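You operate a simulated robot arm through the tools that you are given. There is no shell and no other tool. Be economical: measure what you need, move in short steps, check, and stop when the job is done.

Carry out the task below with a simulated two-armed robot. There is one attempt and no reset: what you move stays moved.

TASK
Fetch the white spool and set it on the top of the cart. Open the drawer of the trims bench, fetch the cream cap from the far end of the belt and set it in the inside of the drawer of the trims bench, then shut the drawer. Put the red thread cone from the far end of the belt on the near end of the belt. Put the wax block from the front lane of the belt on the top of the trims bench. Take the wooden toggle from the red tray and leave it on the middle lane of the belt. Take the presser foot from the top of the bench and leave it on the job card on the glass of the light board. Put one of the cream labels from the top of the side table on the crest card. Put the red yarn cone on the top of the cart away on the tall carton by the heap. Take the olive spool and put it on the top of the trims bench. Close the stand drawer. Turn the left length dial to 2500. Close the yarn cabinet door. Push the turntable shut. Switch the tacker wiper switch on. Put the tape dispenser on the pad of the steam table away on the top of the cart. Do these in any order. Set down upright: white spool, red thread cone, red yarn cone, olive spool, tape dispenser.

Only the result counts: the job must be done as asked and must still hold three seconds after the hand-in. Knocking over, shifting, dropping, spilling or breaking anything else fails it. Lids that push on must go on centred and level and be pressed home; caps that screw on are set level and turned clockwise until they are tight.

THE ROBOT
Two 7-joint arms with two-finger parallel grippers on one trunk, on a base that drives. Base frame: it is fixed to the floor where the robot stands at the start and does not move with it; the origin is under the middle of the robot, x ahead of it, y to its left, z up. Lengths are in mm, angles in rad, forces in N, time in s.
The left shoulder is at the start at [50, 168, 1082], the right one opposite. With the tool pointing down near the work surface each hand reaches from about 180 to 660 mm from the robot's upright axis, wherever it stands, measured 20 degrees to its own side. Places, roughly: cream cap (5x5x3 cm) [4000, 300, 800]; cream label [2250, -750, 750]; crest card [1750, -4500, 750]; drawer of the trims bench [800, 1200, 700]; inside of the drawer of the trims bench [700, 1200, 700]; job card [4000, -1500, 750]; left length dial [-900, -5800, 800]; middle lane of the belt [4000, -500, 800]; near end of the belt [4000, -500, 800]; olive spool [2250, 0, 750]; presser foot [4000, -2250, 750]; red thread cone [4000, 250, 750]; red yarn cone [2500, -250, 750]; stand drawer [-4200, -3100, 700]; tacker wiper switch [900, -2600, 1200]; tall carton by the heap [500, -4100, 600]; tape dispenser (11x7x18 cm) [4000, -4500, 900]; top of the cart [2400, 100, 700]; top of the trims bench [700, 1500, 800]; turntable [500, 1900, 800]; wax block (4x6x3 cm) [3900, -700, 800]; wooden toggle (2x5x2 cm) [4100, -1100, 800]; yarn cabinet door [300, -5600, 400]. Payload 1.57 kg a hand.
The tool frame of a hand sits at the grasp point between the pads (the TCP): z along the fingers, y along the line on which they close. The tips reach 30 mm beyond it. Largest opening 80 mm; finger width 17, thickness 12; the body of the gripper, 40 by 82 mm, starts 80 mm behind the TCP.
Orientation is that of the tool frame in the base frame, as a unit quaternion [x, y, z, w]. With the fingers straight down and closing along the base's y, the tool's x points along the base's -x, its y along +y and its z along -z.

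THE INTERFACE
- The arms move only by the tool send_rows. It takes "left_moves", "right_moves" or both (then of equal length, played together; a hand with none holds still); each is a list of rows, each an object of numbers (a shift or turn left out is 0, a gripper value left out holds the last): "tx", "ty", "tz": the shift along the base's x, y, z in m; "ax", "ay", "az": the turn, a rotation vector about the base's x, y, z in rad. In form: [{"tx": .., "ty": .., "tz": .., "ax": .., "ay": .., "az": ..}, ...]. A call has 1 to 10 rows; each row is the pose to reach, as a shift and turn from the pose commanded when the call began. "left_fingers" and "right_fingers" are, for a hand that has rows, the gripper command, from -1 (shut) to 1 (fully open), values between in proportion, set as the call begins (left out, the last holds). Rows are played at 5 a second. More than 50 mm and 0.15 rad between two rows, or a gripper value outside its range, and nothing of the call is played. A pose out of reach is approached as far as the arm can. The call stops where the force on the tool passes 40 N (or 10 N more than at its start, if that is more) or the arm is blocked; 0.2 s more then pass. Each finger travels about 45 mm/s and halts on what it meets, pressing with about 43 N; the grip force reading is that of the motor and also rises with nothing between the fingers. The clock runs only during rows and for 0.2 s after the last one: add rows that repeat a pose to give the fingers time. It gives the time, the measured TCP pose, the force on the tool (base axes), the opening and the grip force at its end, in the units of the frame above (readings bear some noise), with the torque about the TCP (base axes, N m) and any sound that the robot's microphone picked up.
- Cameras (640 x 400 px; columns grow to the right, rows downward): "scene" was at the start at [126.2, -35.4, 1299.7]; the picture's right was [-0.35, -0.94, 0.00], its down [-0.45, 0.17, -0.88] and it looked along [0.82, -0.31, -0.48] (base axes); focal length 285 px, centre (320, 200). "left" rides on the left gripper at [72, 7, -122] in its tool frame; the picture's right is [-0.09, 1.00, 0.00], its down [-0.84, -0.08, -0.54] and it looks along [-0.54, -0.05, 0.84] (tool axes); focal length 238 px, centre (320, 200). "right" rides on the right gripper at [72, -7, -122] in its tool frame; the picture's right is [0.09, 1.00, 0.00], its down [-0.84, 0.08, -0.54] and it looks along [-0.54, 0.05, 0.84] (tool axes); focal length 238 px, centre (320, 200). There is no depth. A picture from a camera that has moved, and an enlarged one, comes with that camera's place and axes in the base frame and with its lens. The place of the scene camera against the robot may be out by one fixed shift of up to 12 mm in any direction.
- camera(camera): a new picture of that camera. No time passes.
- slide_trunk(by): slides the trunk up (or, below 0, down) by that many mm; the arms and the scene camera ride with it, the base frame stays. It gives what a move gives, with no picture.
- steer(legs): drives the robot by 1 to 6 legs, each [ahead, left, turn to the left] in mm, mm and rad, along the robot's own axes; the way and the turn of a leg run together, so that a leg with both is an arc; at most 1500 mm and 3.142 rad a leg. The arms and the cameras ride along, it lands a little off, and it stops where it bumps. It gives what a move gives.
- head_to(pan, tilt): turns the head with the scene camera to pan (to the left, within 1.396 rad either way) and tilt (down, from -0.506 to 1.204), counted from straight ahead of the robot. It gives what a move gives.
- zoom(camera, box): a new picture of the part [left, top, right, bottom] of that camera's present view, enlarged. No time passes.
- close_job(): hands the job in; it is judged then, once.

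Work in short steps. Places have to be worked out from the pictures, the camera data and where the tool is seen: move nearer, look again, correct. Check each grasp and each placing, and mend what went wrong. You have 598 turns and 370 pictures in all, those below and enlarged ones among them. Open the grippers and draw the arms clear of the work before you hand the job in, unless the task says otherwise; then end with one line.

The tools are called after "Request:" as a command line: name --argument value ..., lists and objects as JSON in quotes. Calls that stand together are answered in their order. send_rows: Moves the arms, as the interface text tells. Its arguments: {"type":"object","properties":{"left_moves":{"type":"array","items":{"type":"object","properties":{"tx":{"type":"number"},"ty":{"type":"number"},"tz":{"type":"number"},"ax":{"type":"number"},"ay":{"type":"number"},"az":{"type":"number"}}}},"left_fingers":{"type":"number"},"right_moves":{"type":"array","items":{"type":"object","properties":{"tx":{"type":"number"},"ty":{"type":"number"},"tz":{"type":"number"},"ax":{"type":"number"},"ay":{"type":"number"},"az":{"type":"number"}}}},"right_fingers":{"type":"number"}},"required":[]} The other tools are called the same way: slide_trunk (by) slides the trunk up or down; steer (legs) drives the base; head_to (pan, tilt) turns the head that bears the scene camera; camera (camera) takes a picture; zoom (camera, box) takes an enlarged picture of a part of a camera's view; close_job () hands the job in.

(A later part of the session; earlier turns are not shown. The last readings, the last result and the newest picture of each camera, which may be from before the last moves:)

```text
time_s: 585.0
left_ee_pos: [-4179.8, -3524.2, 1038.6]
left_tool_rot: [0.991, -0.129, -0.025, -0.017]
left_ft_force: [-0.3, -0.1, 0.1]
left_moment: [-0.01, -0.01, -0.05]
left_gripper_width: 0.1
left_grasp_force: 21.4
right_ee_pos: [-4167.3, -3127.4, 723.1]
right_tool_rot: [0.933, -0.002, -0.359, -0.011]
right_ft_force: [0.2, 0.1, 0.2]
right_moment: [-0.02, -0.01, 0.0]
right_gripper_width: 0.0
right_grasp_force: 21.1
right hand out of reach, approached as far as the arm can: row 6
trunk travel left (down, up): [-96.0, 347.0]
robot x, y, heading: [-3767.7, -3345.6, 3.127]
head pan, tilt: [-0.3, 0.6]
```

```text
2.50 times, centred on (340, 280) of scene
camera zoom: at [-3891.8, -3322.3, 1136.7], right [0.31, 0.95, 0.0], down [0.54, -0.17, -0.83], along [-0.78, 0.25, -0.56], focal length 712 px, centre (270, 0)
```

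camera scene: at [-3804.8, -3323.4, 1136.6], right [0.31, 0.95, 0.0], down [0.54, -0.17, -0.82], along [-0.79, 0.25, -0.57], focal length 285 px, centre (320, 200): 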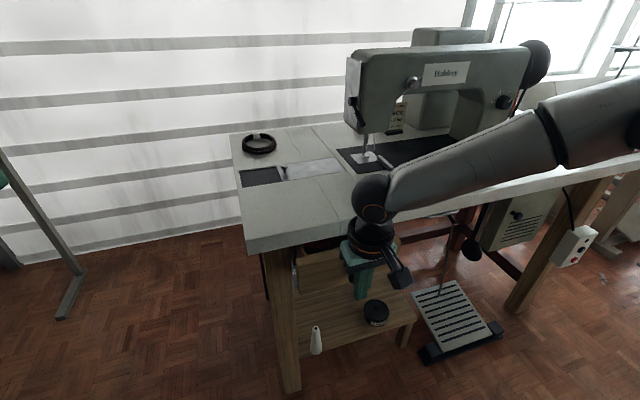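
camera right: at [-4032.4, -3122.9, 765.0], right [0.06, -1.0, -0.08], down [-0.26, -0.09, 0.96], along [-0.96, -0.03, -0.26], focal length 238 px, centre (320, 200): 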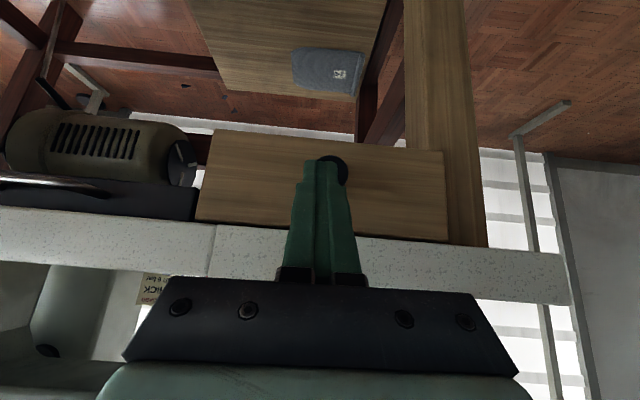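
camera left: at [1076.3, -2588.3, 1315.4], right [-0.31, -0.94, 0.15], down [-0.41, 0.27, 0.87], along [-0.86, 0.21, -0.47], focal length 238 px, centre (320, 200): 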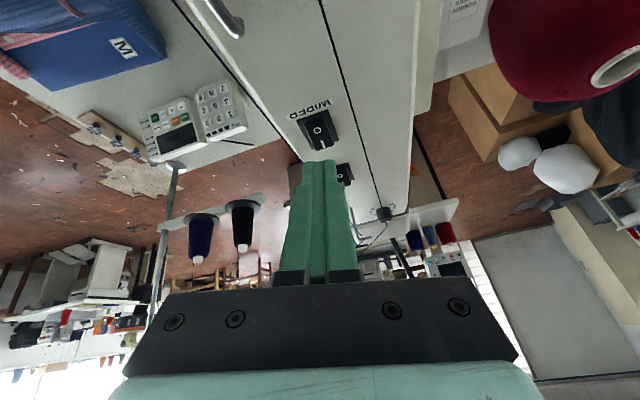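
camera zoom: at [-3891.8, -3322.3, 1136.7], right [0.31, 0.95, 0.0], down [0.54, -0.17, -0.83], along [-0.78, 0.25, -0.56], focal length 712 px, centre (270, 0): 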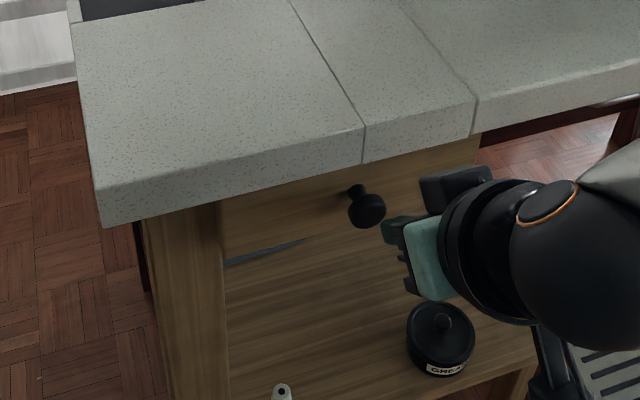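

Good view: the knob is at ≈(-4203, -3136, 693), just ahead of the tip. I shift 8 mm and push on.

Request:
send_rows --right_moves '[{"ty": -0.004}, {"ty": -0.008, "tz": -0.004}]'

Request:
steer --legs '[[45, 0, 0]]'

Request:
camera --camera "right"

Request:
zoom --camera "scene" --box '[220, 200, 460, 360]'

```text
time_s: 585.6
left_ee_pos: [-4178.8, -3525.7, 1037.0]
left_tool_rot: [0.991, -0.129, -0.024, -0.016]
left_ft_force: [1.0, -0.3, -0.6]
left_moment: [-0.04, 0.01, -0.01]
left_gripper_width: 0.0
left_grasp_force: 21.5
right_ee_pos: [-4168.6, -3135.1, 717.7]
right_tool_rot: [0.933, -0.002, -0.359, -0.011]
right_ft_force: [-0.7, -0.2, 0.7]
right_moment: [-0.02, -0.03, 0.01]
right_gripper_width: 0.0
right_grasp_force: 22.2
trunk travel left (down, up): [-96.0, 347.0]
robot x, y, heading: [-3773.3, -3348.7, 3.126]
head pan, tilt: [-0.3, 0.6]
```

```text
time_s: 586.5
left_ee_pos: [-4203.6, -3524.8, 1037.8]
left_tool_rot: [0.991, -0.129, -0.025, -0.017]
left_ft_force: [0.0, 0.1, -0.4]
left_moment: [-0.01, 0.01, -0.01]
left_gripper_width: 0.1
left_grasp_force: 21.3
right_ee_pos: [-4182.1, -3135.7, 714.9]
right_tool_rot: [0.937, 0.0, -0.348, -0.009]
right_ft_force: [2.7, -0.6, 1.6]
right_moment: [-0.01, -0.03, -0.02]
right_gripper_width: 0.1
right_grasp_force: 21.0
trunk travel left (down, up): [-96.0, 347.0]
robot x, y, heading: [-3792.7, -3348.7, 3.128]
head pan, tilt: [-0.3, 0.6]
stopped in leg 1: the force on the tool passed its limit (the readings are from after the stop); the commanded pose is now the measured one
```

```text
208 pictures are left
camera right: at [-4048.1, -3131.1, 760.5], right [0.07, -0.99, -0.08], down [-0.28, -0.09, 0.96], along [-0.96, -0.04, -0.28], focal length 238 px, centre (320, 200)
```

right: 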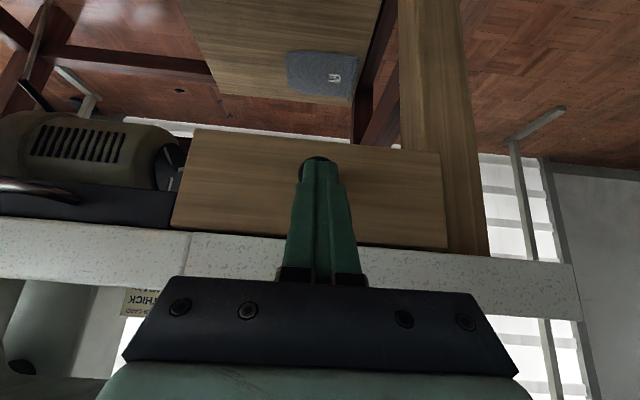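

```text
2.50 times, centred on (340, 280) of scene
camera zoom: at [-3915.5, -3321.8, 1136.6], right [0.31, 0.95, 0.0], down [0.54, -0.17, -0.83], along [-0.78, 0.25, -0.56], focal length 712 px, centre (270, 0)
```

zoom: 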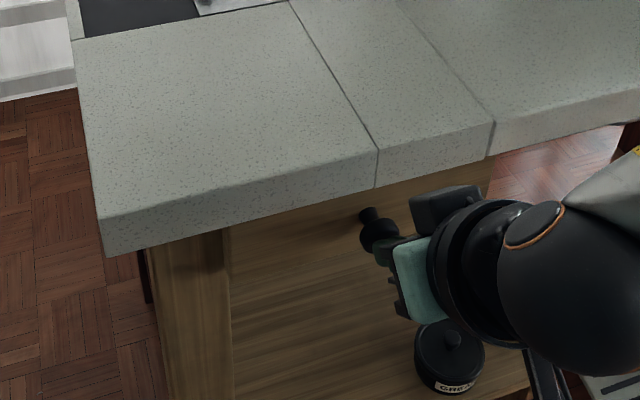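

The push met a firm stop: the stand drawer is shut. I back away and verify.

Request:
steer --legs '[[-200, 0, 0]]'

Request:
send_rows --right_moves '[{"ay": -0.14, "tz": 0.03}, {"ay": -0.28, "tz": 0.06}, {"ay": -0.42, "tz": 0.1}, {"ay": -0.56, "tz": 0.14}, {"ay": -0.63, "tz": 0.18}]'

Request:
camera --camera "scene"

```text
time_s: 588.1
left_ee_pos: [-4005.9, -3527.1, 1036.0]
left_tool_rot: [0.991, -0.13, -0.024, -0.016]
left_ft_force: [-0.6, -0.4, 0.1]
left_moment: [0.0, -0.01, 0.01]
left_gripper_width: 0.3
left_grasp_force: 21.4
right_ee_pos: [-3984.6, -3139.0, 715.3]
right_tool_rot: [0.937, 0.0, -0.348, -0.008]
right_ft_force: [0.5, -0.3, -0.5]
right_moment: [-0.02, 0.01, 0.0]
right_gripper_width: 0.1
right_grasp_force: 21.6
trunk travel left (down, up): [-96.0, 347.0]
robot x, y, heading: [-3593.7, -3348.5, 3.125]
head pan, tilt: [-0.3, 0.6]
```

```text
time_s: 589.3
left_ee_pos: [-4005.2, -3528.2, 1036.4]
left_tool_rot: [0.991, -0.13, -0.024, -0.016]
left_ft_force: [0.0, 0.2, 0.4]
left_moment: [-0.01, 0.0, -0.03]
left_gripper_width: 0.0
left_grasp_force: 21.1
right_ee_pos: [-3984.6, -3139.5, 895.1]
right_tool_rot: [0.999, 0.003, -0.04, -0.008]
right_ft_force: [-0.8, -0.6, -0.4]
right_moment: [0.01, 0.02, 0.0]
right_gripper_width: 0.0
right_grasp_force: 21.1
trunk travel left (down, up): [-96.0, 347.0]
robot x, y, heading: [-3598.8, -3349.5, 3.124]
head pan, tilt: [-0.3, 0.6]
```

```text
206 pictures are left
camera scene: at [-3717.6, -3324.6, 1136.6], right [0.31, 0.95, 0.0], down [0.54, -0.17, -0.83], along [-0.78, 0.26, -0.56], focal length 285 px, centre (320, 200)
```

scene: 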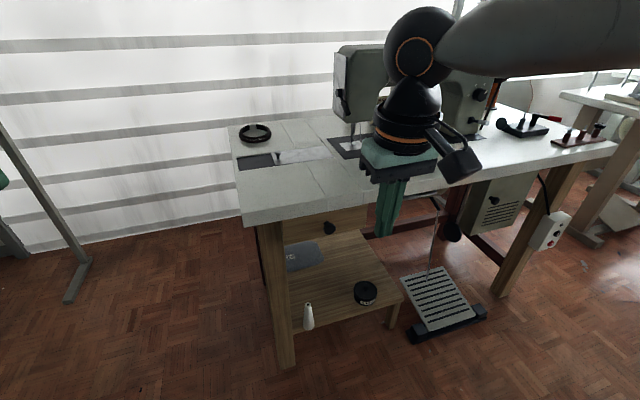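

The stand drawer is shut. Now I drive back east along the southern aisle toward the steam table.

Request:
slide_trunk --by 150

Request:
steer --legs '[[0, 1450, 0.017], [-1500, -60, 0], [-1500, 0, 0], [-1500, 0, 0], [-1300, 0, 0]]'

Request:
head_to --pan 0 --tilt 0.3

```text
time_s: 591.0
left_ee_pos: [-4005.1, -3527.7, 1186.9]
left_tool_rot: [0.991, -0.129, -0.023, -0.017]
left_ft_force: [0.1, -0.1, 0.0]
left_moment: [-0.01, 0.0, 0.01]
left_gripper_width: 0.0
left_grasp_force: 21.7
right_ee_pos: [-3984.3, -3139.4, 1043.9]
right_tool_rot: [0.999, 0.003, -0.041, -0.009]
right_ft_force: [-0.3, -0.2, 0.2]
right_moment: [0.01, 0.0, 0.01]
right_gripper_width: 0.0
right_grasp_force: 21.6
trunk travel left (down, up): [-246.0, 197.0]
robot x, y, heading: [-3597.2, -3348.8, 3.128]
head pan, tilt: [-0.3, 0.6]
```

```text
refused: leg 2 is longer than a leg can be; nothing moved
```

```text
time_s: 591.8
left_ee_pos: [-4005.7, -3528.0, 1187.3]
left_tool_rot: [0.991, -0.128, -0.023, -0.016]
left_ft_force: [0.5, 0.1, -0.1]
left_moment: [0.03, -0.02, -0.02]
left_gripper_width: 0.0
left_grasp_force: 20.9
right_ee_pos: [-3985.6, -3139.1, 1044.9]
right_tool_rot: [0.999, 0.003, -0.041, -0.009]
right_ft_force: [1.0, 0.5, -0.8]
right_moment: [0.03, 0.03, 0.02]
right_gripper_width: 0.2
right_grasp_force: 21.1
trunk travel left (down, up): [-246.0, 197.0]
robot x, y, heading: [-3593.5, -3349.6, 3.128]
head pan, tilt: [0.0, 0.3]
```

Leg 2 was too long; I resend with 1450 mm legs.

Request:
steer --legs '[[0, 1480, 0.014], [-1490, 0, 0], [-1490, 0, 0], [-1490, 0, 0], [-1350, 0, 0]]'

Request:
steer --legs '[[0, 0, 3.13]]'

Request:
camera --camera "scene"

```text
time_s: 597.9
left_ee_pos: [-4023.0, -4841.6, 1186.8]
left_tool_rot: [0.991, -0.13, -0.025, -0.016]
left_ft_force: [-0.2, 0.1, 0.1]
left_moment: [-0.02, -0.02, 0.02]
left_gripper_width: 0.1
left_grasp_force: 21.1
right_ee_pos: [-4002.9, -4453.2, 1044.4]
right_tool_rot: [0.999, 0.003, -0.041, -0.009]
right_ft_force: [-0.5, 0.2, -0.1]
right_moment: [0.01, 0.01, -0.01]
right_gripper_width: 0.0
right_grasp_force: 21.4
trunk travel left (down, up): [-246.0, 197.0]
robot x, y, heading: [-3612.1, -4661.6, 3.129]
head pan, tilt: [0.0, 0.3]
stopped in leg 1: the robot was blocked; the commanded pose is now the measured one
```

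```text
time_s: 605.6
left_ee_pos: [-3203.8, -4477.9, 1187.0]
left_tool_rot: [0.123, 0.992, -0.016, 0.024]
left_ft_force: [0.2, -0.5, 0.7]
left_moment: [0.0, 0.0, 0.01]
left_gripper_width: 0.0
left_grasp_force: 21.0
right_ee_pos: [-3220.2, -4867.4, 1044.2]
right_tool_rot: [-0.01, 0.999, -0.008, 0.041]
right_ft_force: [1.0, 0.6, 0.1]
right_moment: [0.0, -0.01, -0.02]
right_gripper_width: 0.1
right_grasp_force: 21.0
trunk travel left (down, up): [-246.0, 197.0]
robot x, y, heading: [-3611.5, -4660.8, -0.004]
head pan, tilt: [0.0, 0.3]
```

```text
205 pictures are left
camera scene: at [-3478.3, -4666.3, 1314.1], right [0.0, -1.0, 0.0], down [-0.3, 0.0, -0.96], along [0.96, 0.0, -0.3], focal length 285 px, centre (320, 200)
```

scene: 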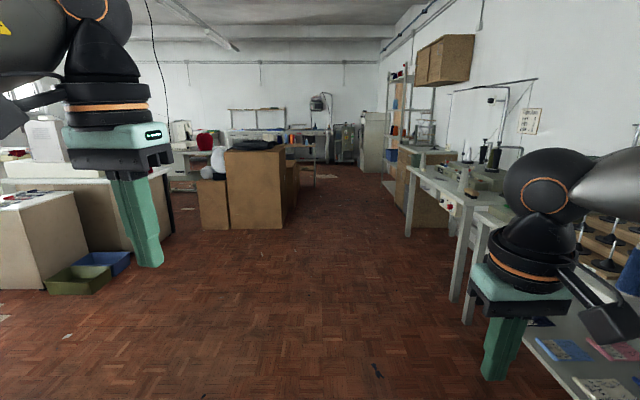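

Something blocked the first leg on that side; I look down to the right (south) to see what it was.

Request:
head_to --pan -1.35 --tilt 0.75

Request:
camera --camera "scene"

```text
time_s: 607.1
left_ee_pos: [-3204.9, -4479.0, 1186.4]
left_tool_rot: [0.123, 0.992, -0.016, 0.023]
left_ft_force: [-0.6, -0.7, -0.9]
left_moment: [0.01, 0.07, -0.01]
left_gripper_width: 0.2
left_grasp_force: 21.3
right_ee_pos: [-3219.6, -4867.1, 1044.8]
right_tool_rot: [-0.009, 0.999, -0.008, 0.041]
right_ft_force: [-0.1, -0.8, -0.2]
right_moment: [0.02, 0.0, -0.03]
right_gripper_width: 0.1
right_grasp_force: 21.4
trunk travel left (down, up): [-246.0, 197.0]
robot x, y, heading: [-3613.7, -4663.5, 0.0]
head pan, tilt: [-1.349, 0.75]
```

```text
204 pictures are left
camera scene: at [-3553.5, -4747.1, 1273.8], right [-0.98, -0.22, 0.0], down [-0.15, 0.67, -0.73], along [0.16, -0.71, -0.68], focal length 285 px, centre (320, 200)
```

scene: 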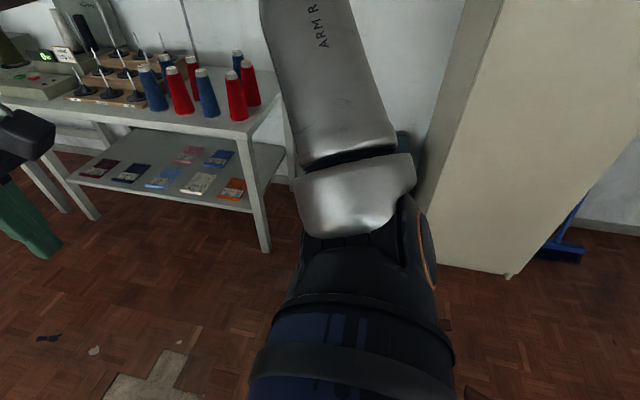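

Request:
steer --legs '[[900, 0, 0], [0, 0, -2.4]]'

Request:
head_to --pan 0 --tilt 0.45

Request:
camera --camera "scene"

```text
time_s: 617.4
left_ee_pos: [-2865.3, -5080.3, 1187.2]
left_tool_rot: [0.961, 0.274, -0.028, -0.006]
left_ft_force: [-0.7, 0.4, 0.3]
left_moment: [0.01, 0.01, -0.02]
left_gripper_width: 0.2
left_grasp_force: 21.5
right_ee_pos: [-3133.4, -4800.0, 1044.7]
right_tool_rot: [0.916, 0.399, -0.04, 0.009]
right_ft_force: [0.2, -0.3, 0.7]
right_moment: [0.02, 0.0, 0.0]
right_gripper_width: 0.0
right_grasp_force: 21.5
trunk travel left (down, up): [-246.0, 197.0]
robot x, y, heading: [-2716.3, -4659.8, -2.341]
head pan, tilt: [-1.349, 0.75]
```

```text
time_s: 618.9
left_ee_pos: [-2865.3, -5081.9, 1185.5]
left_tool_rot: [0.961, 0.275, -0.027, -0.006]
left_ft_force: [-0.4, -0.4, -0.3]
left_moment: [-0.01, -0.03, 0.01]
left_gripper_width: 0.2
left_grasp_force: 21.9
right_ee_pos: [-3133.5, -4799.8, 1045.2]
right_tool_rot: [0.916, 0.399, -0.041, 0.008]
right_ft_force: [-0.6, 0.8, 0.4]
right_moment: [0.01, 0.02, 0.02]
right_gripper_width: 0.0
right_grasp_force: 21.2
trunk travel left (down, up): [-246.0, 197.0]
robot x, y, heading: [-2717.8, -4655.0, -2.337]
head pan, tilt: [0.0, 0.45]
```

```text
203 pictures are left
camera scene: at [-2804.0, -4757.7, 1300.2], right [-0.72, 0.7, 0.0], down [0.3, 0.31, -0.9], along [-0.63, -0.65, -0.44], focal length 285 px, centre (320, 200)
```

scene: 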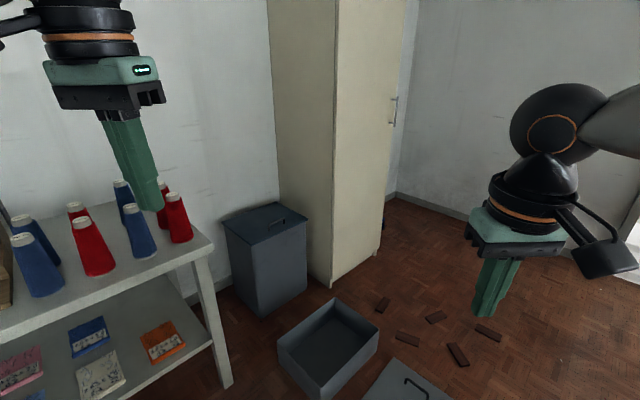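

It was the flat metal lid on the floor that stopped the base; it looks undisturbed. I continue east along y≈-4960.

Request:
steer --legs '[[0, 0, 2.337], [1450, -300, 0], [1490, 0, 0], [1490, 0, 0]]'

Request:
head_to --pan 0 --tilt 0.3

Request:
camera --camera "scene"

```text
time_s: 645.8
left_ee_pos: [2132.1, -4928.0, 1186.3]
left_tool_rot: [0.131, 0.991, -0.017, 0.023]
left_ft_force: [-1.2, 0.2, 0.1]
left_moment: [-0.01, -0.01, 0.04]
left_gripper_width: 0.0
left_grasp_force: 21.3
right_ee_pos: [2110.5, -5316.5, 1044.1]
right_tool_rot: [-0.001, 0.999, -0.009, 0.041]
right_ft_force: [-1.1, 0.2, 0.7]
right_moment: [0.03, 0.01, 0.01]
right_gripper_width: 0.0
right_grasp_force: 20.9
trunk travel left (down, up): [-246.0, 197.0]
robot x, y, heading: [1719.2, -5104.9, -0.016]
head pan, tilt: [0.0, 0.45]
```

```text
time_s: 646.5
left_ee_pos: [2131.4, -4928.9, 1186.4]
left_tool_rot: [0.131, 0.991, -0.017, 0.023]
left_ft_force: [0.8, -0.8, 0.4]
left_moment: [-0.01, -0.01, -0.03]
left_gripper_width: 0.1
left_grasp_force: 21.6
right_ee_pos: [2110.3, -5316.1, 1044.5]
right_tool_rot: [-0.002, 0.999, -0.009, 0.041]
right_ft_force: [-0.1, -0.5, 0.4]
right_moment: [0.0, 0.0, -0.01]
right_gripper_width: 0.0
right_grasp_force: 21.0
trunk travel left (down, up): [-246.0, 197.0]
robot x, y, heading: [1724.3, -5103.6, -0.014]
head pan, tilt: [0.0, 0.3]
```

```text
202 pictures are left
camera scene: at [1854.7, -5111.2, 1314.1], right [-0.02, -1.0, 0.0], down [-0.3, 0.0, -0.96], along [0.95, -0.02, -0.3], focal length 285 px, centre (320, 200)
```

scene: 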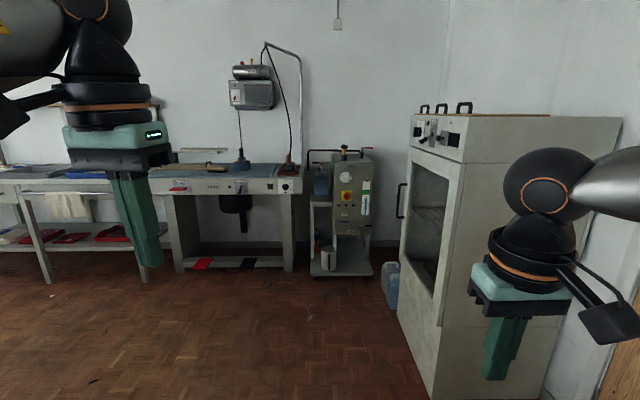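

Request:
zoom --camera "scene" --box '[140, 50, 390, 220]'

```text
2.35 times, centred on (265, 135) of scene
camera zoom: at [1854.7, -5111.2, 1314.1], right [-0.02, -1.0, 0.0], down [-0.3, 0.0, -0.96], along [0.95, -0.02, -0.3], focal length 670 px, centre (449, 353)
```

zoom: 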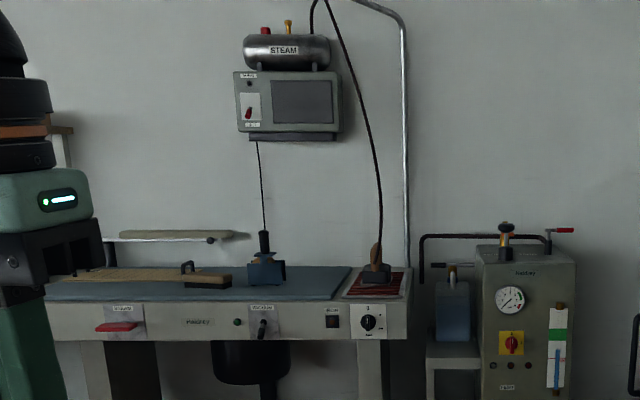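

A blue device with a black handle stands on the pad (≈ y -4460) — likely the tape dispenser. I drive closer.

Request:
steer --legs '[[1440, 300, 0.015], [260, 170, 0]]'

Request:
head_to --pan 0.15 --tilt 0.4

Request:
camera --camera "scene"

```text
time_s: 655.6
left_ee_pos: [3857.3, -4497.1, 1187.0]
left_tool_rot: [0.132, 0.991, -0.016, 0.023]
left_ft_force: [-0.3, 0.7, 0.5]
left_moment: [0.01, -0.01, -0.02]
left_gripper_width: 0.0
left_grasp_force: 21.0
right_ee_pos: [3835.2, -4886.0, 1044.2]
right_tool_rot: [0.0, 0.999, -0.009, 0.041]
right_ft_force: [-0.2, 0.3, 0.4]
right_moment: [0.01, 0.03, 0.02]
right_gripper_width: 0.1
right_grasp_force: 21.3
trunk travel left (down, up): [-246.0, 197.0]
robot x, y, heading: [3448.2, -4675.1, -0.024]
head pan, tilt: [0.0, 0.3]
```

```text
time_s: 656.3
left_ee_pos: [3856.7, -4496.6, 1186.6]
left_tool_rot: [0.132, 0.991, -0.016, 0.025]
left_ft_force: [0.5, 0.2, 0.5]
left_moment: [-0.03, -0.01, -0.04]
left_gripper_width: 0.0
left_grasp_force: 20.9
right_ee_pos: [3834.7, -4886.0, 1044.6]
right_tool_rot: [0.0, 0.999, -0.01, 0.042]
right_ft_force: [-0.6, 0.4, 0.2]
right_moment: [0.0, -0.01, -0.01]
right_gripper_width: 0.0
right_grasp_force: 21.5
trunk travel left (down, up): [-246.0, 197.0]
robot x, y, heading: [3444.3, -4675.2, -0.021]
head pan, tilt: [0.15, 0.4]
```

```text
200 pictures are left
camera scene: at [3578.2, -4665.7, 1304.9], right [0.13, -0.99, 0.0], down [-0.39, -0.05, -0.92], along [0.91, 0.12, -0.39], focal length 285 px, centre (320, 200)
```

scene: 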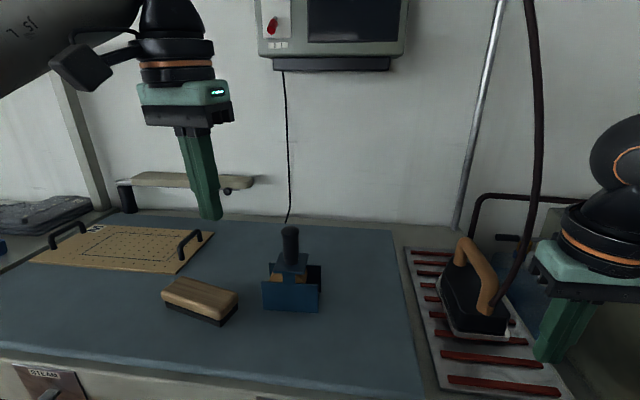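

The tape dispenser: base ≈(4010, -4549), pad z≈875, black handle on top (top z≈1050). I position for the left hand and open it.

Request:
steer --legs '[[50, -105, 0.02]]'

Request:
send_rows --left_moves '[{"az": 0.14}, {"az": 0.26, "tx": 0.0}]' --left_fingers 1

Request:
camera --camera "left"

Request:
camera --camera "scene"

```text
time_s: 657.5
left_ee_pos: [3902.5, -4595.4, 1185.8]
left_tool_rot: [0.123, 0.992, -0.015, 0.023]
left_ft_force: [0.3, -0.4, 0.7]
left_moment: [0.0, 0.02, 0.0]
left_gripper_width: 0.0
left_grasp_force: 21.1
right_ee_pos: [3885.9, -4984.7, 1044.6]
right_tool_rot: [-0.01, 0.999, -0.007, 0.041]
right_ft_force: [0.1, -0.2, 0.6]
right_moment: [0.0, 0.02, 0.01]
right_gripper_width: 0.0
right_grasp_force: 21.2
trunk travel left (down, up): [-246.0, 197.0]
robot x, y, heading: [3493.4, -4780.9, 0.0]
head pan, tilt: [0.15, 0.4]
```

```text
time_s: 658.1
left_ee_pos: [3902.4, -4594.2, 1185.4]
left_tool_rot: [-0.008, 1.0, -0.013, 0.027]
left_ft_force: [0.0, 0.5, 0.7]
left_moment: [0.0, 0.02, -0.01]
left_gripper_width: 49.7
left_grasp_force: 0.1
right_ee_pos: [3886.4, -4982.8, 1042.9]
right_tool_rot: [-0.009, 0.999, -0.008, 0.042]
right_ft_force: [0.0, 0.1, -0.3]
right_moment: [0.01, -0.02, -0.02]
right_gripper_width: 0.0
right_grasp_force: 21.2
trunk travel left (down, up): [-246.0, 197.0]
robot x, y, heading: [3495.2, -4781.9, -0.003]
head pan, tilt: [0.15, 0.4]
```

```text
199 pictures are left
camera left: at [3824.5, -4584.6, 1303.3], right [0.08, 1.0, -0.02], down [0.81, -0.05, 0.59], along [0.58, -0.06, -0.81], focal length 238 px, centre (320, 200)
```

left: 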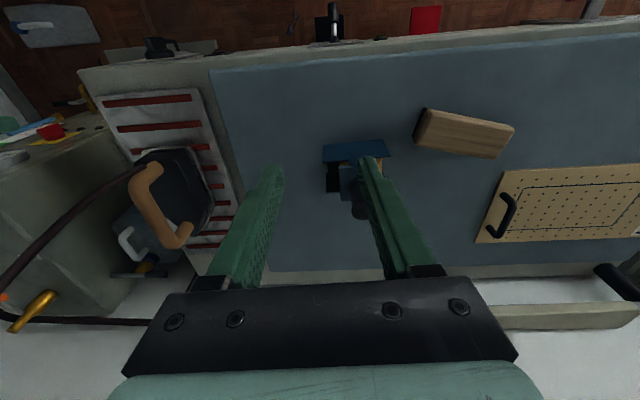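

```text
198 pictures are left
camera scene: at [3626.5, -4768.6, 1304.9], right [0.15, -0.99, 0.0], down [-0.38, -0.06, -0.92], along [0.91, 0.14, -0.39], focal length 285 px, centre (320, 200)
```

scene: 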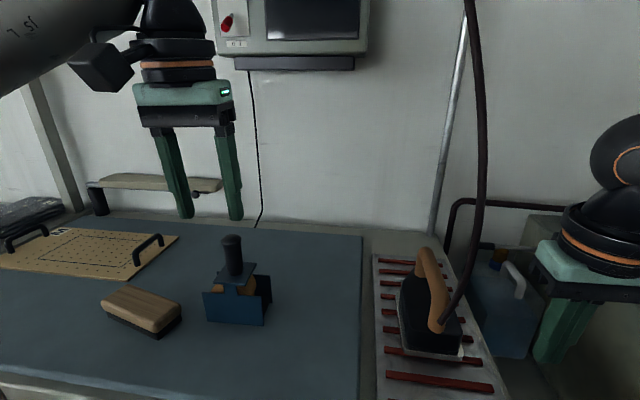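

Handle top triangulates to (4036, -4547, 1043). I step 15 mm ahead and move the open left hand above the handle.

Request:
steer --legs '[[15, 0, 0]]'

Request:
send_rows --left_moves '[{"tx": 0.03, "ty": 0.012, "tz": -0.01}, {"tx": 0.06, "ty": 0.024, "tz": -0.03}, {"tx": 0.09, "ty": 0.036, "tz": -0.05}, {"tx": 0.116, "ty": 0.047, "tz": -0.075}]' --left_fingers 1

Request:
camera --camera "left"

```text
time_s: 658.9
left_ee_pos: [3918.7, -4593.6, 1186.1]
left_tool_rot: [-0.007, 1.0, -0.013, 0.026]
left_ft_force: [0.8, 0.6, 0.4]
left_moment: [0.02, 0.04, -0.01]
left_gripper_width: 80.0
left_grasp_force: 0.1
right_ee_pos: [3903.4, -4984.0, 1044.0]
right_tool_rot: [-0.01, 0.999, -0.008, 0.041]
right_ft_force: [-0.1, -0.2, 0.5]
right_moment: [-0.04, -0.02, -0.02]
right_gripper_width: 0.0
right_grasp_force: 21.0
trunk travel left (down, up): [-246.0, 197.0]
robot x, y, heading: [3511.1, -4777.5, -0.003]
head pan, tilt: [0.15, 0.4]
```

```text
time_s: 659.9
left_ee_pos: [4034.9, -4548.2, 1109.8]
left_tool_rot: [-0.005, 1.0, -0.013, 0.026]
left_ft_force: [0.0, 0.0, -0.2]
left_moment: [-0.03, -0.02, 0.03]
left_gripper_width: 80.3
left_grasp_force: 0.0
right_ee_pos: [3901.5, -4983.3, 1044.2]
right_tool_rot: [-0.009, 0.999, -0.008, 0.04]
right_ft_force: [-0.8, 0.4, -0.2]
right_moment: [0.04, -0.02, -0.03]
right_gripper_width: 0.1
right_grasp_force: 21.0
trunk travel left (down, up): [-246.0, 197.0]
robot x, y, heading: [3510.6, -4780.0, 0.001]
head pan, tilt: [0.15, 0.4]
```

```text
197 pictures are left
camera left: at [3956.8, -4537.1, 1227.2], right [0.08, 1.0, -0.02], down [0.81, -0.05, 0.59], along [0.58, -0.06, -0.81], focal length 238 px, centre (320, 200)
```

left: 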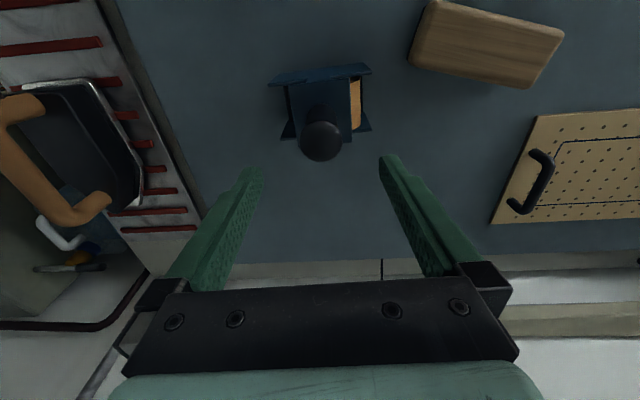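

Centred. Descend to grasp the handle.

Request:
send_rows --left_moves '[{"tx": -0.004, "ty": 0.003, "tz": -0.04}, {"tx": -0.005, "ty": 0.003, "tz": -0.075}, {"tx": -0.005, "ty": 0.003, "tz": -0.094}]'

Request:
send_rows --left_moves '[{"tz": 0}, {"tz": 0}, {"tz": 0}, {"tz": 0}, {"tz": 0}]' --left_fingers -1

Request:
camera --camera "left"

```text
time_s: 660.7
left_ee_pos: [4030.2, -4544.8, 1016.1]
left_tool_rot: [-0.007, 1.0, -0.012, 0.025]
left_ft_force: [0.6, 0.1, 0.6]
left_moment: [0.01, 0.01, 0.01]
left_gripper_width: 80.0
left_grasp_force: 0.0
right_ee_pos: [3902.3, -4983.7, 1045.2]
right_tool_rot: [-0.01, 0.999, -0.009, 0.041]
right_ft_force: [-0.1, 0.3, -0.8]
right_moment: [-0.01, 0.01, 0.0]
right_gripper_width: 0.0
right_grasp_force: 21.0
trunk travel left (down, up): [-246.0, 197.0]
robot x, y, heading: [3509.1, -4775.8, 0.002]
head pan, tilt: [0.15, 0.4]
```

```text
time_s: 661.9
left_ee_pos: [4028.3, -4544.0, 1018.0]
left_tool_rot: [-0.007, 1.0, -0.011, 0.027]
left_ft_force: [0.8, 1.8, 7.0]
left_moment: [0.83, -0.03, -0.1]
left_gripper_width: 30.0
left_grasp_force: 32.8
right_ee_pos: [3902.9, -4983.6, 1045.0]
right_tool_rot: [-0.009, 0.999, -0.008, 0.041]
right_ft_force: [0.2, 1.4, -0.6]
right_moment: [0.0, 0.02, -0.03]
right_gripper_width: 0.1
right_grasp_force: 21.2
trunk travel left (down, up): [-246.0, 197.0]
robot x, y, heading: [3503.6, -4780.5, -0.001]
head pan, tilt: [0.15, 0.4]
```

```text
196 pictures are left
camera left: at [3949.9, -4534.7, 1134.2], right [0.08, 1.0, -0.02], down [0.81, -0.05, 0.59], along [0.59, -0.06, -0.81], focal length 238 px, centre (320, 200)
```

left: 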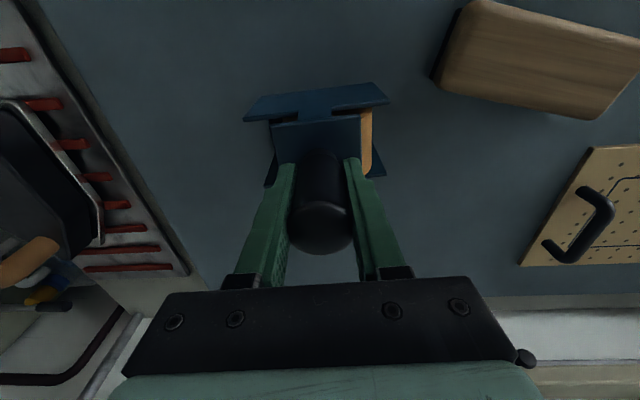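

Handle gripped (30 mm). I lift slowly.

Request:
send_rows --left_moves '[{"tz": 0.02}, {"tz": 0.05}, {"tz": 0.09}, {"tz": 0.12}]'

Request:
camera --camera "scene"

```text
time_s: 662.9
left_ee_pos: [4029.0, -4543.2, 1138.1]
left_tool_rot: [-0.006, 1.0, -0.013, 0.026]
left_ft_force: [-1.0, 0.1, -4.8]
left_moment: [0.05, 0.0, 0.02]
left_gripper_width: 29.4
left_grasp_force: 39.1
right_ee_pos: [3902.5, -4983.8, 1044.8]
right_tool_rot: [-0.009, 0.999, -0.009, 0.041]
right_ft_force: [-0.2, -0.2, -0.5]
right_moment: [0.01, -0.01, 0.0]
right_gripper_width: 0.3
right_grasp_force: 21.4
trunk travel left (down, up): [-246.0, 197.0]
robot x, y, heading: [3508.6, -4780.6, 0.0]
head pan, tilt: [0.15, 0.4]
```

```text
195 pictures are left
camera scene: at [3642.0, -4768.7, 1304.8], right [0.15, -0.99, 0.0], down [-0.38, -0.06, -0.92], along [0.91, 0.14, -0.39], focal length 285 px, centre (320, 200)
```

scene: 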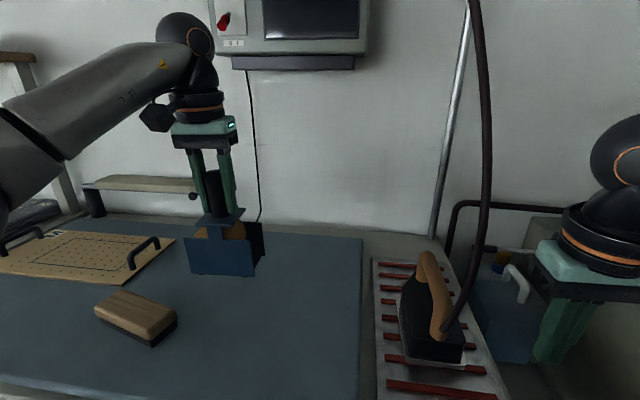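

Held (≈5 N). I retract the arm, back off and drive north to the presser foot bench.

Request:
send_rows --left_moves '[{"tx": -0.04}, {"tx": -0.08}, {"tx": -0.12}, {"tx": -0.15}]'

Request:
steer --legs '[[-270, 0, 0], [0, 1490, 0], [0, 1280, 0]]'

Request:
head_to --pan -0.25 --tilt 0.5

Request:
camera --camera "scene"

```text
time_s: 663.9
left_ee_pos: [3878.5, -4544.0, 1136.8]
left_tool_rot: [-0.006, 1.0, -0.013, 0.025]
left_ft_force: [-0.3, 0.7, -4.4]
left_moment: [0.03, 0.01, -0.01]
left_gripper_width: 29.4
left_grasp_force: 39.1
right_ee_pos: [3903.3, -4983.4, 1044.6]
right_tool_rot: [-0.009, 0.999, -0.009, 0.041]
right_ft_force: [-0.1, -0.7, 0.5]
right_moment: [0.0, 0.02, 0.03]
right_gripper_width: 0.2
right_grasp_force: 21.1
trunk travel left (down, up): [-246.0, 197.0]
robot x, y, heading: [3507.5, -4777.6, -0.003]
head pan, tilt: [0.15, 0.4]
```

```text
time_s: 678.5
left_ee_pos: [3603.8, -1829.4, 1136.8]
left_tool_rot: [-0.006, 1.0, -0.013, 0.026]
left_ft_force: [0.9, 0.3, -5.0]
left_moment: [-0.01, -0.02, 0.04]
left_gripper_width: 29.6
left_grasp_force: 38.4
right_ee_pos: [3624.0, -2267.3, 1045.1]
right_tool_rot: [-0.009, 0.999, -0.009, 0.041]
right_ft_force: [0.6, 0.1, 0.1]
right_moment: [-0.01, 0.0, -0.02]
right_gripper_width: 0.0
right_grasp_force: 21.0
trunk travel left (down, up): [-246.0, 197.0]
robot x, y, heading: [3234.4, -2062.4, -0.006]
head pan, tilt: [0.15, 0.4]
```

```text
time_s: 679.4
left_ee_pos: [3602.4, -1828.8, 1136.7]
left_tool_rot: [-0.006, 1.0, -0.013, 0.025]
left_ft_force: [0.4, -0.5, -4.6]
left_moment: [-0.01, 0.01, -0.03]
left_gripper_width: 29.3
left_grasp_force: 39.5
right_ee_pos: [3625.3, -2267.7, 1043.6]
right_tool_rot: [-0.009, 0.999, -0.009, 0.041]
right_ft_force: [-0.3, -0.6, 0.5]
right_moment: [-0.03, 0.03, -0.03]
right_gripper_width: 0.0
right_grasp_force: 21.2
trunk travel left (down, up): [-246.0, 197.0]
robot x, y, heading: [3231.3, -2060.1, -0.006]
head pan, tilt: [-0.25, 0.499]
```

```text
194 pictures are left
camera scene: at [3362.2, -2088.3, 1295.7], right [-0.25, -0.97, 0.0], down [-0.46, 0.12, -0.88], along [0.85, -0.22, -0.48], focal length 285 px, centre (320, 200)
```

scene: 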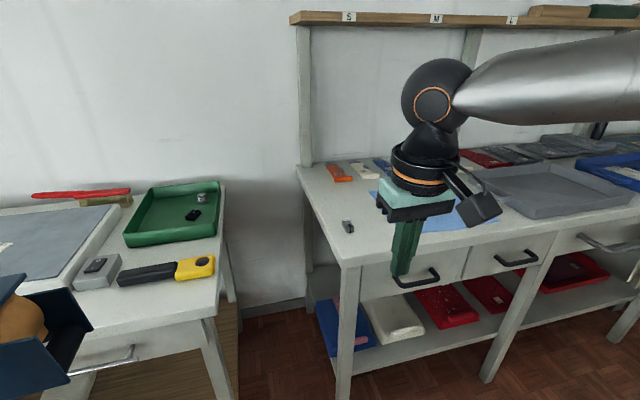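

Request:
zoom --camera "scene" --box '[300, 150, 480, 260]'

Request:
zoom --camera "scene" --box '[60, 160, 240, 300]'

```text
3.56 times, centred on (390, 205) of scene
camera zoom: at [3362.2, -2088.3, 1295.7], right [-0.25, -0.97, 0.0], down [-0.46, 0.12, -0.88], along [0.85, -0.22, -0.48], focal length 1012 px, centre (71, 182)
```

zoom: 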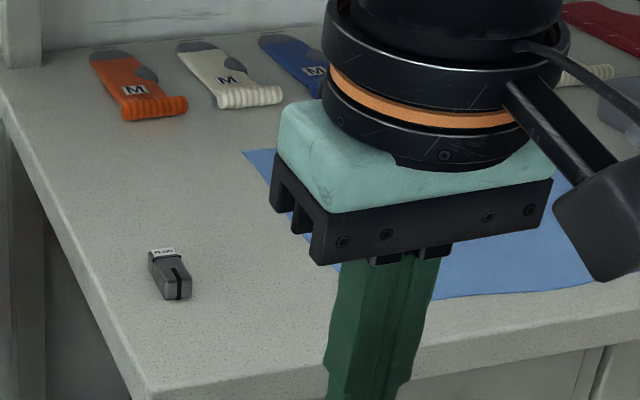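

```text
2.86 times, centred on (150, 230) of scene
camera zoom: at [3362.2, -2088.3, 1295.7], right [-0.25, -0.97, 0.0], down [-0.46, 0.12, -0.88], along [0.85, -0.22, -0.48], focal length 814 px, centre (806, 114)
```

zoom: 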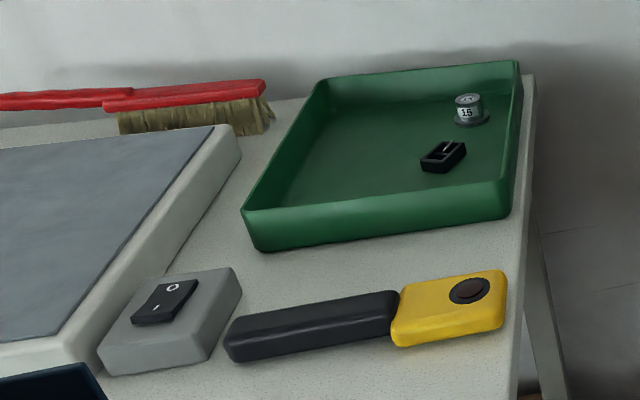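

The grey "PLAIN" presser foot is at ≈(4040, -2351) on the bench. I drive 290 ahead and put the right hand over it.

Request:
steer --legs '[[290, 0, 0.006]]'

Request:
slide_trunk --by -60

Request:
send_rows --right_moves '[{"tx": 0.03, "ty": -0.015, "ay": -0.02}, {"tx": 0.055, "ty": -0.04, "ay": -0.04}, {"tx": 0.07, "ty": -0.065, "tz": -0.02, "ay": -0.06}, {"tx": 0.07, "ty": -0.075, "tz": -0.06, "ay": -0.08}]' --right_fingers 1

Request:
camera --camera "right"

```text
time_s: 681.4
left_ee_pos: [3892.1, -1821.8, 1136.8]
left_tool_rot: [-0.014, 0.999, -0.013, 0.026]
left_ft_force: [1.2, -1.1, -3.9]
left_moment: [-0.01, -0.01, -0.01]
left_gripper_width: 29.3
left_grasp_force: 39.8
right_ee_pos: [3921.0, -2261.5, 1043.4]
right_tool_rot: [-0.016, 0.999, -0.007, 0.041]
right_ft_force: [-0.7, 0.8, 0.3]
right_moment: [0.02, -0.01, 0.0]
right_gripper_width: 0.2
right_grasp_force: 20.5
trunk travel left (down, up): [-246.0, 197.0]
robot x, y, heading: [3524.4, -2055.9, 0.012]
head pan, tilt: [-0.25, 0.499]
```

```text
time_s: 682.4
left_ee_pos: [3893.2, -1822.5, 1076.8]
left_tool_rot: [-0.013, 0.999, -0.013, 0.026]
left_ft_force: [-0.8, -0.3, -5.4]
left_moment: [-0.02, 0.01, 0.01]
left_gripper_width: 29.3
left_grasp_force: 39.2
right_ee_pos: [3921.2, -2261.1, 984.8]
right_tool_rot: [-0.015, 0.999, -0.008, 0.042]
right_ft_force: [0.1, 0.0, 0.3]
right_moment: [-0.02, 0.02, 0.01]
right_gripper_width: 0.0
right_grasp_force: 21.3
trunk travel left (down, up): [-186.0, 257.0]
robot x, y, heading: [3528.2, -2059.0, 0.01]
head pan, tilt: [-0.25, 0.499]
```

```text
time_s: 683.4
left_ee_pos: [3893.3, -1821.2, 1076.4]
left_tool_rot: [-0.013, 1.0, -0.012, 0.025]
left_ft_force: [1.1, -0.4, -4.1]
left_moment: [0.03, -0.01, 0.01]
left_gripper_width: 29.7
left_grasp_force: 38.8
right_ee_pos: [3987.9, -2338.0, 925.5]
right_tool_rot: [-0.016, 0.997, -0.008, 0.081]
right_ft_force: [-0.9, 0.3, 0.3]
right_moment: [0.0, 0.02, -0.01]
right_gripper_width: 79.9
right_grasp_force: 0.1
trunk travel left (down, up): [-186.0, 257.0]
robot x, y, heading: [3525.7, -2062.0, 0.014]
head pan, tilt: [-0.25, 0.499]
```

```text
191 pictures are left
camera right: at [3899.6, -2345.6, 1034.1], right [-0.12, 0.99, -0.03], down [0.74, 0.11, 0.67], along [0.67, 0.06, -0.74], focal length 238 px, centre (320, 200)
```

right: 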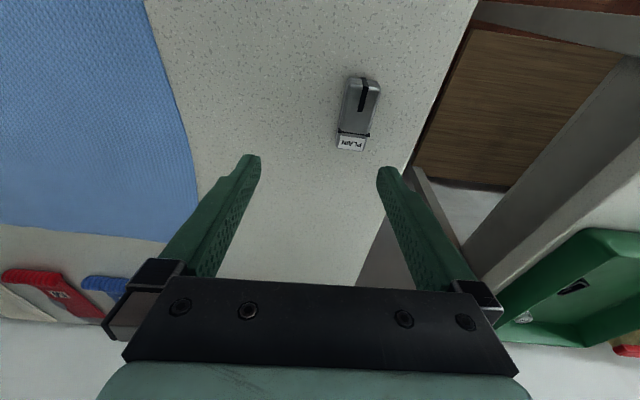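

Foot at ≈(3990, -2305), long axis along x. I straighten the tool and move over it.

Request:
send_rows --right_moves '[{"ty": 0.016, "ay": 0.08}, {"tx": 0.003, "ty": 0.032, "tz": -0.02, "ay": 0.16}, {"tx": 0.003, "ty": 0.032, "tz": -0.05, "ay": 0.16}]' --right_fingers 0.6

Request:
camera --camera "right"

```text
time_s: 684.2
left_ee_pos: [3892.4, -1822.0, 1076.3]
left_tool_rot: [-0.013, 1.0, -0.013, 0.026]
left_ft_force: [0.3, 0.2, -4.5]
left_moment: [0.02, 0.03, -0.02]
left_gripper_width: 29.4
left_grasp_force: 39.0
right_ee_pos: [3991.0, -2301.6, 890.8]
right_tool_rot: [-0.017, 1.0, -0.003, 0.004]
right_ft_force: [-10.5, -1.0, 12.8]
right_moment: [0.43, 0.46, 0.28]
right_gripper_width: 63.6
right_grasp_force: 0.0
trunk travel left (down, up): [-186.0, 257.0]
robot x, y, heading: [3527.5, -2063.2, 0.013]
head pan, tilt: [-0.25, 0.499]
stopped in row 3 (right hand): the force on the tool passed its limit (the readings are from after the stop); the commanded pose is now the measured one
```

```text
190 pictures are left
camera right: at [3920.3, -2309.9, 1012.3], right [-0.13, 0.99, -0.01], down [0.83, 0.11, 0.55], along [0.55, 0.06, -0.84], focal length 238 px, centre (320, 200)
```

right: 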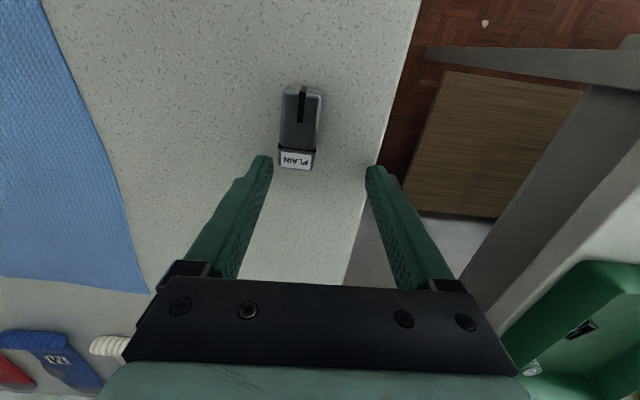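

The bench top is at z≈860 (tips touched it). Recomputed: foot at (3963, -2318). I rise, shift over it and look.

Request:
send_rows --right_moves '[{"tz": 0.03}, {"tx": -0.014, "ty": -0.008, "tz": 0.04}, {"tx": -0.027, "ty": -0.016, "tz": 0.04}]'

Request:
camera --camera "right"

```text
time_s: 685.0
left_ee_pos: [3893.7, -1822.7, 1076.5]
left_tool_rot: [-0.013, 0.999, -0.012, 0.026]
left_ft_force: [0.0, -0.7, -4.8]
left_moment: [0.0, -0.02, -0.02]
left_gripper_width: 29.5
left_grasp_force: 39.5
right_ee_pos: [3966.5, -2317.0, 929.5]
right_tool_rot: [-0.015, 1.0, -0.004, 0.005]
right_ft_force: [-0.2, 0.5, -0.2]
right_moment: [0.02, 0.01, 0.02]
right_gripper_width: 63.7
right_grasp_force: 0.1
trunk travel left (down, up): [-186.0, 257.0]
robot x, y, heading: [3524.8, -2063.0, 0.009]
head pan, tilt: [-0.25, 0.499]
```

```text
189 pictures are left
camera right: at [3893.8, -2326.9, 1050.8], right [-0.12, 0.99, -0.01], down [0.83, 0.11, 0.55], along [0.55, 0.06, -0.83], focal length 238 px, centre (320, 200)
```

right: 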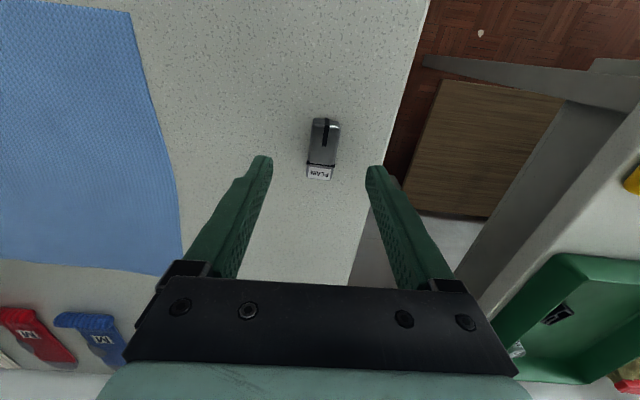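

Centred. Descend to 893, close and lift.

Request:
send_rows --right_moves '[{"tx": -0.002, "tz": -0.02}, {"tx": -0.002, "tz": -0.036}]'

Request:
send_rows --right_moves '[{"tz": 0}, {"tz": 0}, {"tz": 0}, {"tz": 0}]' --right_fingers -1

Request:
send_rows --right_moves '[{"tz": 0.03}, {"tz": 0.07}, {"tz": 0.1}]'

Request:
camera --camera "right"

```text
time_s: 685.6
left_ee_pos: [3893.9, -1822.8, 1077.1]
left_tool_rot: [-0.013, 1.0, -0.013, 0.026]
left_ft_force: [0.5, -0.2, -3.8]
left_moment: [0.03, 0.01, 0.0]
left_gripper_width: 29.4
left_grasp_force: 39.0
right_ee_pos: [3964.9, -2318.4, 891.2]
right_tool_rot: [-0.016, 1.0, -0.003, 0.005]
right_ft_force: [-0.6, 0.1, 0.2]
right_moment: [-0.03, 0.0, 0.05]
right_gripper_width: 64.1
right_grasp_force: 0.0
trunk travel left (down, up): [-186.0, 257.0]
robot x, y, heading: [3526.6, -2059.3, 0.01]
head pan, tilt: [-0.25, 0.499]
```

```text
time_s: 686.6
left_ee_pos: [3893.4, -1822.2, 1077.2]
left_tool_rot: [-0.012, 1.0, -0.013, 0.025]
left_ft_force: [0.7, 0.1, -4.9]
left_moment: [0.0, 0.01, 0.02]
left_gripper_width: 29.5
left_grasp_force: 39.2
right_ee_pos: [3965.8, -2317.9, 891.3]
right_tool_rot: [-0.015, 1.0, -0.004, 0.006]
right_ft_force: [0.5, 0.0, -0.1]
right_moment: [-0.02, 0.01, 0.02]
right_gripper_width: 21.3
right_grasp_force: 26.7
trunk travel left (down, up): [-186.0, 257.0]
robot x, y, heading: [3527.3, -2063.8, 0.01]
head pan, tilt: [-0.25, 0.499]
```

```text
time_s: 687.5
left_ee_pos: [3893.6, -1823.0, 1076.4]
left_tool_rot: [-0.013, 1.0, -0.013, 0.025]
left_ft_force: [-0.6, 0.2, -4.9]
left_moment: [0.04, 0.0, 0.01]
left_gripper_width: 29.3
left_grasp_force: 39.3
right_ee_pos: [3963.5, -2318.1, 994.4]
right_tool_rot: [-0.016, 1.0, -0.004, 0.005]
right_ft_force: [0.0, -0.5, -0.5]
right_moment: [0.04, 0.02, 0.03]
right_gripper_width: 20.8
right_grasp_force: 33.8
trunk travel left (down, up): [-186.0, 257.0]
robot x, y, heading: [3527.0, -2059.1, 0.01]
head pan, tilt: [-0.25, 0.499]
```

```text
188 pictures are left
camera right: at [3891.9, -2325.5, 1115.2], right [-0.12, 0.99, -0.01], down [0.83, 0.11, 0.55], along [0.55, 0.06, -0.84], focal length 238 px, centre (320, 200)
```

right: 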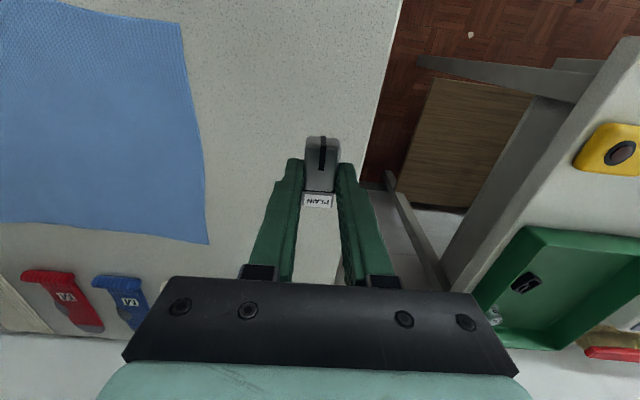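

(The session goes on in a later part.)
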